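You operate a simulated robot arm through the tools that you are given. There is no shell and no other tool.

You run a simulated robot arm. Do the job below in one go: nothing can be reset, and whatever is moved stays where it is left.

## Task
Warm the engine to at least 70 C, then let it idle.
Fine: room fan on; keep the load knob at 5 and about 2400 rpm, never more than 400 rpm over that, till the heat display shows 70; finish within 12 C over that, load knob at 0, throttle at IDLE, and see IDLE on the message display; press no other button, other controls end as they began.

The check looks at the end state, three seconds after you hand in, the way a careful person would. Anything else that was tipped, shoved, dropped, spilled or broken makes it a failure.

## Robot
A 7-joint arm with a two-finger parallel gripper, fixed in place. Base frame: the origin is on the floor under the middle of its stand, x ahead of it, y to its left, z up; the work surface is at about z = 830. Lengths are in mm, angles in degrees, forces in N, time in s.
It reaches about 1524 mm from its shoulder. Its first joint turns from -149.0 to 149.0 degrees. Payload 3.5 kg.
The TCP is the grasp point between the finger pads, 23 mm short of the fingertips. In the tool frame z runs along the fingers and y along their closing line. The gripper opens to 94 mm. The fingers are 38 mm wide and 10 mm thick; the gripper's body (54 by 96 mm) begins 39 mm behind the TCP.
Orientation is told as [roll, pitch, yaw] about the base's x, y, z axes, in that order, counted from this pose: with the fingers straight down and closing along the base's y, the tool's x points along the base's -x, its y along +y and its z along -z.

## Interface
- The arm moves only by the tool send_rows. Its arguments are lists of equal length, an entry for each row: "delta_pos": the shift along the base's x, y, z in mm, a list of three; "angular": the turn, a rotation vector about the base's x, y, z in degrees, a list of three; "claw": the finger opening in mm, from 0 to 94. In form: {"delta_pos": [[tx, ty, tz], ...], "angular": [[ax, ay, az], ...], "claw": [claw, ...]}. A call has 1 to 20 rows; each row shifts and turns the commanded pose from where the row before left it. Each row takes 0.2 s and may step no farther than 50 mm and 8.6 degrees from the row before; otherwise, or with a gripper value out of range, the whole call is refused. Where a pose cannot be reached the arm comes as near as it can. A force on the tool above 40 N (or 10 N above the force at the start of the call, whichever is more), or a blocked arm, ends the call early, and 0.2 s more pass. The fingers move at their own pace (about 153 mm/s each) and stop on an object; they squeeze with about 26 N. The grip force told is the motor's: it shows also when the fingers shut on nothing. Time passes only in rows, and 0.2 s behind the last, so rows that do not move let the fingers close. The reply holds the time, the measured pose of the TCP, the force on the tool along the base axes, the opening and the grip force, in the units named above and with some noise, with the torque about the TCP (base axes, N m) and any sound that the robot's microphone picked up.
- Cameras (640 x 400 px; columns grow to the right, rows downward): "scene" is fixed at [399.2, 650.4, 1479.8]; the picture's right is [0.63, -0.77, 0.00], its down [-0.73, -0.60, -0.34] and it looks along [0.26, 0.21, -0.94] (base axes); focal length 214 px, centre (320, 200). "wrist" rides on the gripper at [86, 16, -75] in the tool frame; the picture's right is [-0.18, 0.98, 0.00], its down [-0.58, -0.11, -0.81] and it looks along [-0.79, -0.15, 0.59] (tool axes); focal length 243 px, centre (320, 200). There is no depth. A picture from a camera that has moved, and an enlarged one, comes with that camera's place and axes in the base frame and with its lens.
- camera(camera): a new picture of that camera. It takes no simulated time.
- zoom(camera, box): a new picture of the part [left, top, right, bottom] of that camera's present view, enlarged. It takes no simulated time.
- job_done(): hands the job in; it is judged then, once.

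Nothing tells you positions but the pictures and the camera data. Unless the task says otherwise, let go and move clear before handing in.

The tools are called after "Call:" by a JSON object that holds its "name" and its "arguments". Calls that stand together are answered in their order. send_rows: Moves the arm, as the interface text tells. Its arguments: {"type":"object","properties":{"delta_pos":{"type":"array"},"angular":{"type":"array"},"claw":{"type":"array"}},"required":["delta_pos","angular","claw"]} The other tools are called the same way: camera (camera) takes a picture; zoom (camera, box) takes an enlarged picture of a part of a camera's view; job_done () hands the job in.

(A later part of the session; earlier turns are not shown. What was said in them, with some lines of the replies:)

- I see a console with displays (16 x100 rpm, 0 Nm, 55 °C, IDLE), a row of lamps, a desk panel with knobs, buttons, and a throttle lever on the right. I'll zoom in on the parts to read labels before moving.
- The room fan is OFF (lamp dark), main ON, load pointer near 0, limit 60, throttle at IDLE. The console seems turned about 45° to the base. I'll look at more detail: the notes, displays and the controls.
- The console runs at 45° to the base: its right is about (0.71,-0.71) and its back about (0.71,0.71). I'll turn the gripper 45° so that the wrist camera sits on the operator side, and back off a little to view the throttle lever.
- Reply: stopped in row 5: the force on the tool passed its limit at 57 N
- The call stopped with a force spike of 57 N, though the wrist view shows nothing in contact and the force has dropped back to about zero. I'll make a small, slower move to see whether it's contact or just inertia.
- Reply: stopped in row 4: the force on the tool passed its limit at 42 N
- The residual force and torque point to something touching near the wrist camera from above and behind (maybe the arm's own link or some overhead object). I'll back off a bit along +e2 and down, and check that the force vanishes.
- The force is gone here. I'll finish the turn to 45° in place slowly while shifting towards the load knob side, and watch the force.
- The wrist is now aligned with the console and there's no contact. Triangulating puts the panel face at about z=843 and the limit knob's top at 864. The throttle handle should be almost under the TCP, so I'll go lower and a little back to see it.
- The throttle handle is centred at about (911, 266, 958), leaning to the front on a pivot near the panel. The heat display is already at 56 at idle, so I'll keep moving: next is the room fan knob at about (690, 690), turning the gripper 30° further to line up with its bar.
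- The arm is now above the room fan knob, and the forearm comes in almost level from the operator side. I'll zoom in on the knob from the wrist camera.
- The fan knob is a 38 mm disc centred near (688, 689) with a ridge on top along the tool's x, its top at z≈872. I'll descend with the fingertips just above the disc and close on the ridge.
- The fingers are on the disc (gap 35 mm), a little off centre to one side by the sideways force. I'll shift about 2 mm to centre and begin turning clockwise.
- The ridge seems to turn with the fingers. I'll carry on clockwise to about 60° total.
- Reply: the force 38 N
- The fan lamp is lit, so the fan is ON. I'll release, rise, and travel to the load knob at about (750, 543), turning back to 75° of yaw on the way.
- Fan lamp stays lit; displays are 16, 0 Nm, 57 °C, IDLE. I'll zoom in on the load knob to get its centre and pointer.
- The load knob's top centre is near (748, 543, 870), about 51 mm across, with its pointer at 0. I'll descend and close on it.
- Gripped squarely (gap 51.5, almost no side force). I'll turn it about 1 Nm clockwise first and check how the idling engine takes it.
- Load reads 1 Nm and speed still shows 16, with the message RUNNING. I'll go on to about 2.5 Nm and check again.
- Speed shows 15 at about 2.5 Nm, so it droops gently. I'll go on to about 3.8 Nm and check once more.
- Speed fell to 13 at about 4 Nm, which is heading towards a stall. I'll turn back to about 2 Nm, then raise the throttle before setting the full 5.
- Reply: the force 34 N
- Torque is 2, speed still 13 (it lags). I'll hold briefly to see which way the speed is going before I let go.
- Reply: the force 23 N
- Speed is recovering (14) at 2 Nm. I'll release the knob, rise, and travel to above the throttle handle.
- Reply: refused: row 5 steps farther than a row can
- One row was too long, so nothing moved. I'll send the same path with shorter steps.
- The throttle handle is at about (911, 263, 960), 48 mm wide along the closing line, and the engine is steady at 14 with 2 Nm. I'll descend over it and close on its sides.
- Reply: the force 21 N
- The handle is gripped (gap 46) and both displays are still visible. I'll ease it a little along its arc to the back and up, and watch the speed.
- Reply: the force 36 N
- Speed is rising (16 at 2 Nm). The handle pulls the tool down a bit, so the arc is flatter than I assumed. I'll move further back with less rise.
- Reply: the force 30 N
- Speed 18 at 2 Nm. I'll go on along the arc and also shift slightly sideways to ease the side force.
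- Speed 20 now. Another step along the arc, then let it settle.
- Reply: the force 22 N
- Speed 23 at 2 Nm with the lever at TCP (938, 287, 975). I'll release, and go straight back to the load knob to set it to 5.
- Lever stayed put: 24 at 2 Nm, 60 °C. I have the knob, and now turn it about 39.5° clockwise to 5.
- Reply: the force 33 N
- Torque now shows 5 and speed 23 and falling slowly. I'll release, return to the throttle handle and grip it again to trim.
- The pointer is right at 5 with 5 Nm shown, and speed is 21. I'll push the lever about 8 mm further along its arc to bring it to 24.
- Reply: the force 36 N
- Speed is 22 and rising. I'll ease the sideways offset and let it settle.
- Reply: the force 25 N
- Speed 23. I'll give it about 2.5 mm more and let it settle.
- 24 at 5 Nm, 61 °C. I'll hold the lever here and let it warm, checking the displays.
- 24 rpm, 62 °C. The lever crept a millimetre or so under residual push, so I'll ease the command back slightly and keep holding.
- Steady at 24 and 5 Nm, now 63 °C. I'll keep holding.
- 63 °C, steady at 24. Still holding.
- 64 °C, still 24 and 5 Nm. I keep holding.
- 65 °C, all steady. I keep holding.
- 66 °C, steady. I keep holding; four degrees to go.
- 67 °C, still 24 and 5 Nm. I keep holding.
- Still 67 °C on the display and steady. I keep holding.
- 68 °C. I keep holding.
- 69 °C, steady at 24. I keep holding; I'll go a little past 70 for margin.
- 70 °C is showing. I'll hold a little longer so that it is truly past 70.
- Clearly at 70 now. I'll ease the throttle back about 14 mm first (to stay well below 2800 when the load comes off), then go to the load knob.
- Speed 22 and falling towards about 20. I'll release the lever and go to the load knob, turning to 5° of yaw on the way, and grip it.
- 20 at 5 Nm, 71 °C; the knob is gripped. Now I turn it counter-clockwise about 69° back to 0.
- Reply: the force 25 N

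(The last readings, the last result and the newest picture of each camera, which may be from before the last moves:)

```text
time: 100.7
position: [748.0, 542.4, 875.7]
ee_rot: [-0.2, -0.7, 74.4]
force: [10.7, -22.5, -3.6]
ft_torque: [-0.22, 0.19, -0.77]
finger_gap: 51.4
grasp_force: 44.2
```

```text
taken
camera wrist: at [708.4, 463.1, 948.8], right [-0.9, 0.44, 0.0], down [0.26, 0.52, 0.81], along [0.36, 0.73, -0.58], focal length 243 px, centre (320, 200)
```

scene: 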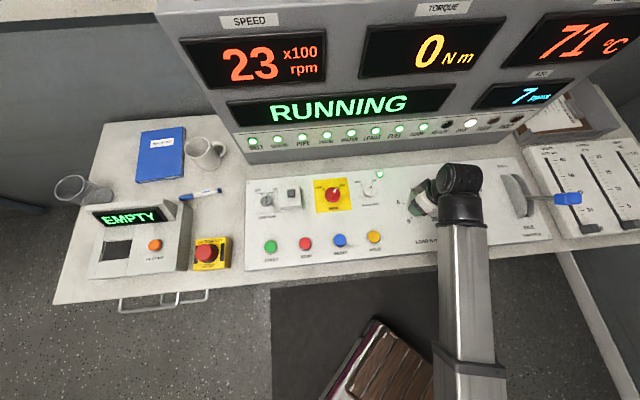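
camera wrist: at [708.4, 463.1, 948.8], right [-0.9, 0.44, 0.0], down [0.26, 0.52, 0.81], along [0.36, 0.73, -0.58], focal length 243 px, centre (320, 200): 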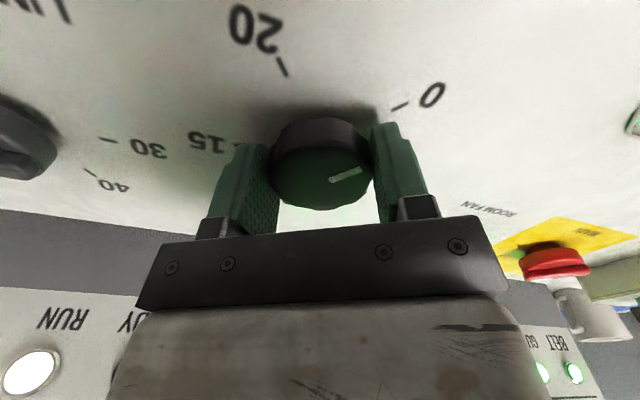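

Load reads 0 and the twist shows the knob at its stop; speed is 23. I'll release and return to the throttle handle.

Call:
{"name": "send_rows", "arguments": {"delta_pos": [[0, 0, 0], [0, 0, 15], [0, 0, 45], [0, 0, 45], [8, -11, 40], [20, -27, 30], [26.73, -36.7, 0], [26.73, -36.7, 0], [26.73, -36.7, 0], [26.73, -36.7, 0], [26.73, -36.7, 0], [26.73, -36.7, 0], [0, 0, -25], [0, 0, -35], [0, 0, -17], [0, 0, 0], [0, 0, 0]], "angular": [[0, 0, 0], [0, 0, 0], [0, 0, 0], [0, 0, -3.27], [0, 0, -3.27], [0, 0, -3.27], [0, 0, -3.27], [0, 0, -3.27], [0, 0, -3.27], [0, 0, -3.27], [0, 0, -3.27], [0, 0, -3.27], [0, 0, 0], [0, 0, 0], [0, 0, 0], [0, 0, 0], [0, 0, 0]], "claw": [75, 75, 75, 85, 90, 94, 94, 94, 94, 94, 94, 94, 94, 94, 94, 35, 35]}}

Call:
{"name": "camera", "arguments": {"camera": "scene"}}

Call:
{"name": "camera", "arguments": {"camera": "wrist"}}

Call:
{"name": "zoom", "arguments": {"camera": "scene", "box": [395, 175, 475, 225]}}

```text
time: 104.2
position: [935.6, 284.7, 972.3]
ee_rot: [0.0, -0.8, 45.1]
force: [0.8, -2.1, -1.8]
ft_torque: [-0.06, 0.04, -0.13]
finger_gap: 45.8
grasp_force: 45.2
```

```text
taken
```

scene: 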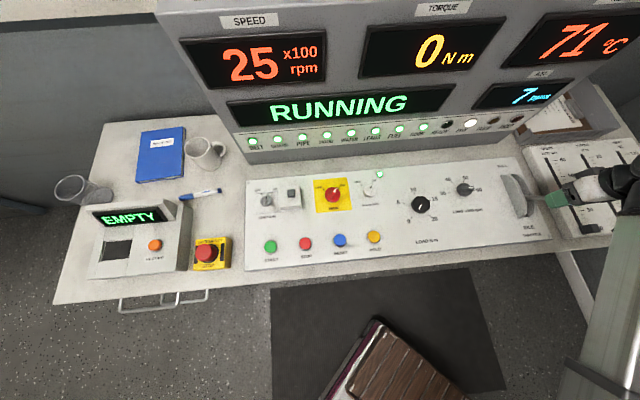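

```text
taken
camera wrist: at [861.2, 235.2, 1045.6], right [-0.57, 0.82, 0.0], down [0.48, 0.33, 0.81], along [0.67, 0.46, -0.58], focal length 243 px, centre (320, 200)
```

wrist: 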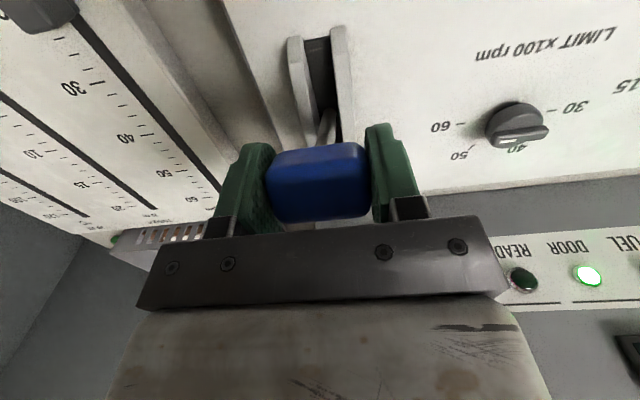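

```text
8.00 times, centred on (435, 200) of scene
camera zoom: at [399.2, 650.4, 1479.8], right [0.63, -0.77, 0.0], down [-0.73, -0.6, -0.34], along [0.26, 0.21, -0.94], focal length 1716 px, centre (-600, 200)
```

zoom: 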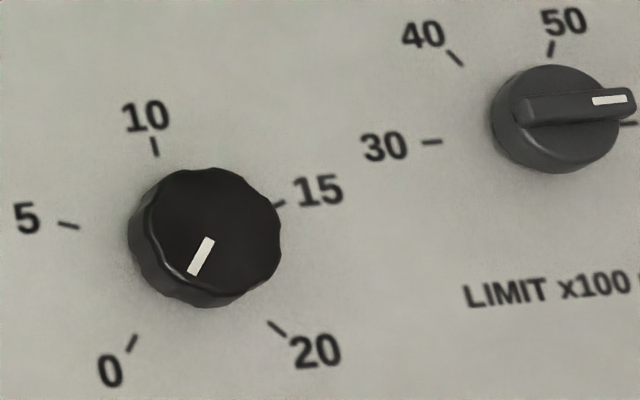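

The load knob is back exactly at 0. Speed 25, 71 °C. Now I pull the throttle along its arc to the front, to IDLE.

Call:
{"name": "send_rows", "arguments": {"delta_pos": [[-4, -4, -2.2], [-4, -4, -2.4], [-4, -4, -2.6], [-4, -4, -2.8], [-4, -4, -3], [-3, -3, -2.2], [-1.5, -1.5, -1], [0, 0, 0]], "angular": [[0, 0, 0], [0, 0, 0], [0, 0, 0], [0, 0, 0], [0, 0, 0], [0, 0, 0], [0, 0, 0], [0, 0, 0]], "claw": [35, 35, 35, 35, 35, 35, 35, 35]}}

Call:
{"name": "camera", "arguments": {"camera": "scene"}}

Call:
{"name": "camera", "arguments": {"camera": "wrist"}}

```text
time: 106.0
position: [914.1, 262.2, 954.9]
ee_rot: [-0.2, -1.1, 45.1]
force: [25.9, 24.5, -5.9]
ft_torque: [0.96, 0.64, -1.39]
finger_gap: 45.8
grasp_force: 45.4
```

```text
taken
```

scene: 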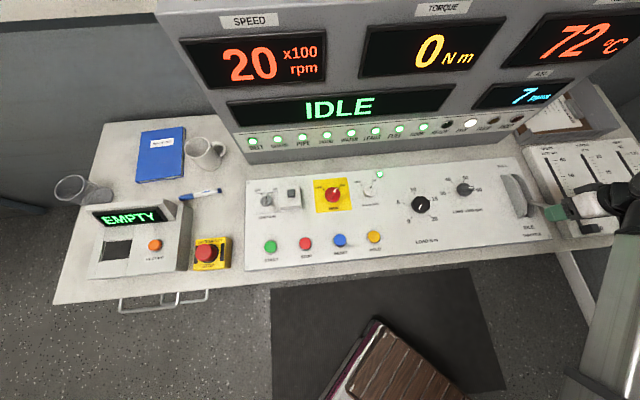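

```text
taken
camera wrist: at [839.0, 212.9, 1029.1], right [-0.57, 0.82, 0.0], down [0.48, 0.33, 0.82], along [0.67, 0.46, -0.58], focal length 243 px, centre (320, 200)
```

wrist: 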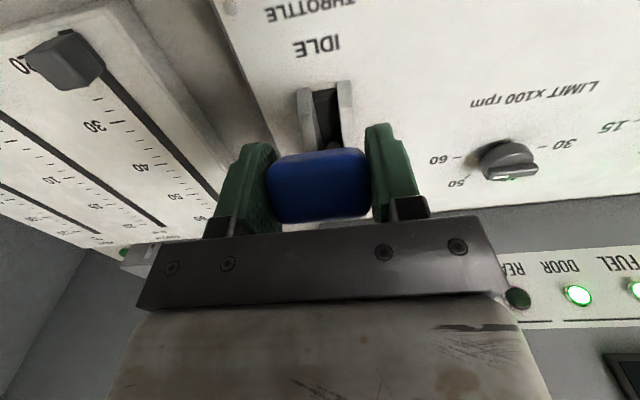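

The message shows IDLE, the lever is against its stop, load 0, 72 °C. I'll release the handle and rise straight up clear of it.

Call:
{"name": "send_rows", "arguments": {"delta_pos": [[0.7, 0.7, 0], [0, 0, 0], [0, 0, 15], [0, 0, 40], [0, 0, 40], [0, 0, 15], [0, 0, 0], [0, 0, 0]], "angular": [[0, 0, 0], [0, 0, 0], [0, 0, 0], [0, 0, 0], [0, 0, 0], [0, 0, 0], [0, 0, 0], [0, 0, 0]], "claw": [75, 85, 85, 85, 85, 85, 85, 85]}}

Call:
{"name": "camera", "arguments": {"camera": "scene"}}

Call:
{"name": "camera", "arguments": {"camera": "wrist"}}

Call:
{"name": "zoom", "arguments": {"camera": "scene", "box": [480, 140, 640, 240]}}

Call:
{"name": "zoom", "arguments": {"camera": "scene", "box": [240, 160, 400, 260]}}

Call:
{"name": "zoom", "arguments": {"camera": "scene", "box": [380, 150, 540, 250]}}

```text
time: 107.8
position: [911.2, 263.0, 1065.6]
ee_rot: [-0.1, -0.8, 45.1]
force: [0.0, -1.5, 0.1]
ft_torque: [-0.02, -0.01, 0.02]
finger_gap: 84.8
grasp_force: 0.1
```

```text
taken
```

scene: 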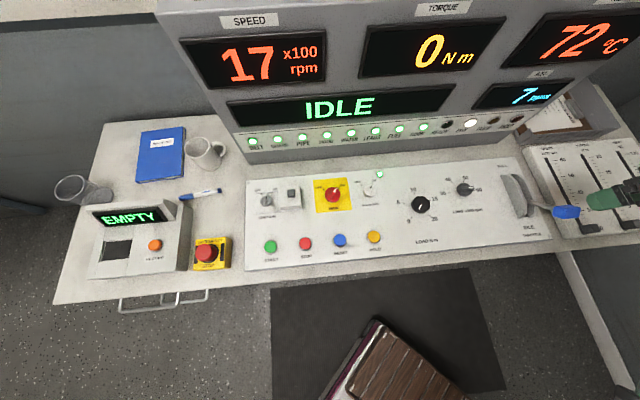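

```text
taken
camera wrist: at [836.9, 212.3, 1140.2], right [-0.57, 0.82, 0.0], down [0.48, 0.33, 0.81], along [0.67, 0.46, -0.58], focal length 243 px, centre (320, 200)
```

wrist: 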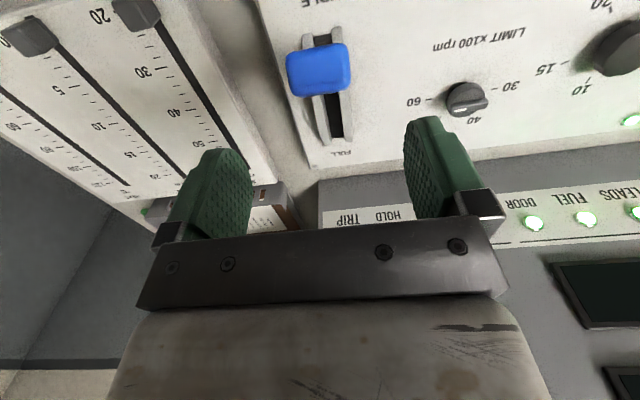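

```text
4.00 times, centred on (560, 190) of scene
camera zoom: at [399.2, 650.4, 1479.8], right [0.63, -0.77, 0.0], down [-0.73, -0.6, -0.34], along [0.26, 0.21, -0.94], focal length 858 px, centre (-640, 240)
```

zoom: 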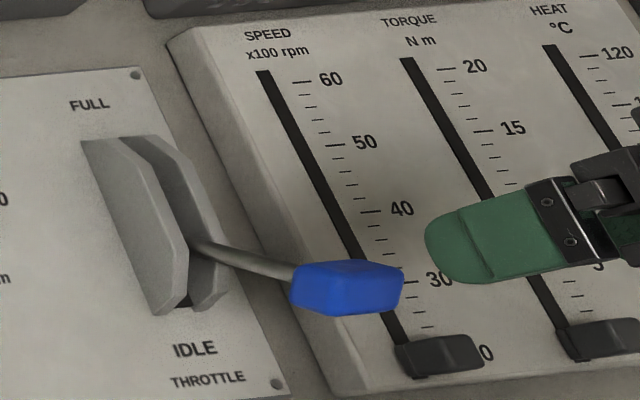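

```text
4.00 times, centred on (320, 210) of scene
camera zoom: at [399.2, 650.4, 1479.8], right [0.63, -0.77, 0.0], down [-0.73, -0.6, -0.34], along [0.26, 0.21, -0.94], focal length 858 px, centre (320, 160)
```

zoom: 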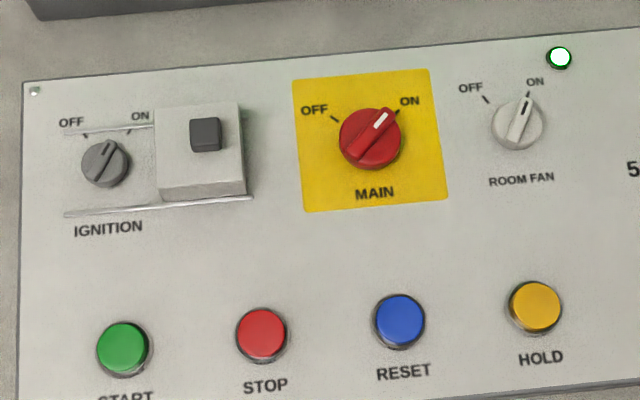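

```text
4.00 times, centred on (460, 200) of scene
camera zoom: at [399.2, 650.4, 1479.8], right [0.63, -0.77, 0.0], down [-0.73, -0.6, -0.34], along [0.26, 0.21, -0.94], focal length 858 px, centre (-240, 200)
```

zoom: 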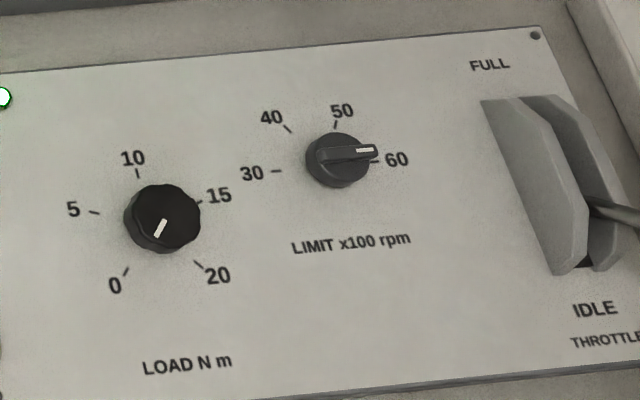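

Everything is in place: throttle at IDLE as at the start, load 0, limit 60, fan ON with its lamp lit, other controls untouched. I'll let the engine settle for a moment and check the displays a last time.

Call:
{"name": "send_rows", "arguments": {"delta_pos": [[0, 0, 0], [0, 0, 0], [0, 0, 0], [0, 0, 0], [0, 0, 0], [0, 0, 0], [0, 0, 0], [0, 0, 0], [0, 0, 0], [0, 0, 0], [0, 0, 0], [0, 0, 0], [0, 0, 0], [0, 0, 0], [0, 0, 0]], "angular": [[0, 0, 0], [0, 0, 0], [0, 0, 0], [0, 0, 0], [0, 0, 0], [0, 0, 0], [0, 0, 0], [0, 0, 0], [0, 0, 0], [0, 0, 0], [0, 0, 0], [0, 0, 0], [0, 0, 0], [0, 0, 0], [0, 0, 0]], "claw": [85, 85, 85, 85, 85, 85, 85, 85, 85, 85, 85, 85, 85, 85, 85]}}

Call:
{"name": "camera", "arguments": {"camera": "scene"}}

```text
time: 111.0
position: [911.8, 262.5, 1065.7]
ee_rot: [-0.2, -0.8, 45.1]
force: [0.3, -0.3, 0.5]
ft_torque: [-0.03, 0.0, -0.01]
finger_gap: 84.9
grasp_force: 0.2
```

```text
taken
```

scene: 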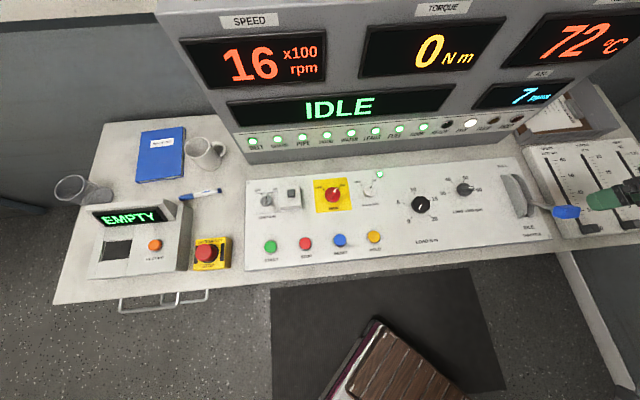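

The engine idles at 16 with 0 Nm, 72 °C and the message IDLE; the fan is on and the gripper is clear of everything. I hand the job in.

Call:
{"name": "job_done", "arguments": {}}

```text
The job is handed in.
```

The engine is warmed and idling, and I handed the job in. The final displays were 72 °C, speed 16 (1600 rpm), 0 Nm and the message IDLE.

- **Warm-up:** With the room fan on, I held the load knob at 5 and the throttle at about 2400 rpm until the heat display showed 70. The highest speed I saw during the run was 25 (2500 rpm). That was after 70 °C, once the load came off.
- **Load setting:** At idle the speed dropped to 13 at about 4 Nm. To avoid a stall I backed off to about 2 Nm, raised the throttle, then set 5.
- **End state:** The load knob is at 0 and the throttle at IDLE. The room fan is on with its lamp lit. I pressed no buttons and touched no other controls, and the gripper is clear of everything.
- **Early contact:** In the first seconds the arm stopped twice on force readings of 57 N and 42 N. It seemed to be something out of view touching near the wrist camera. I backed away and saw nothing disturbed in the pictures, but I never identified what it was.
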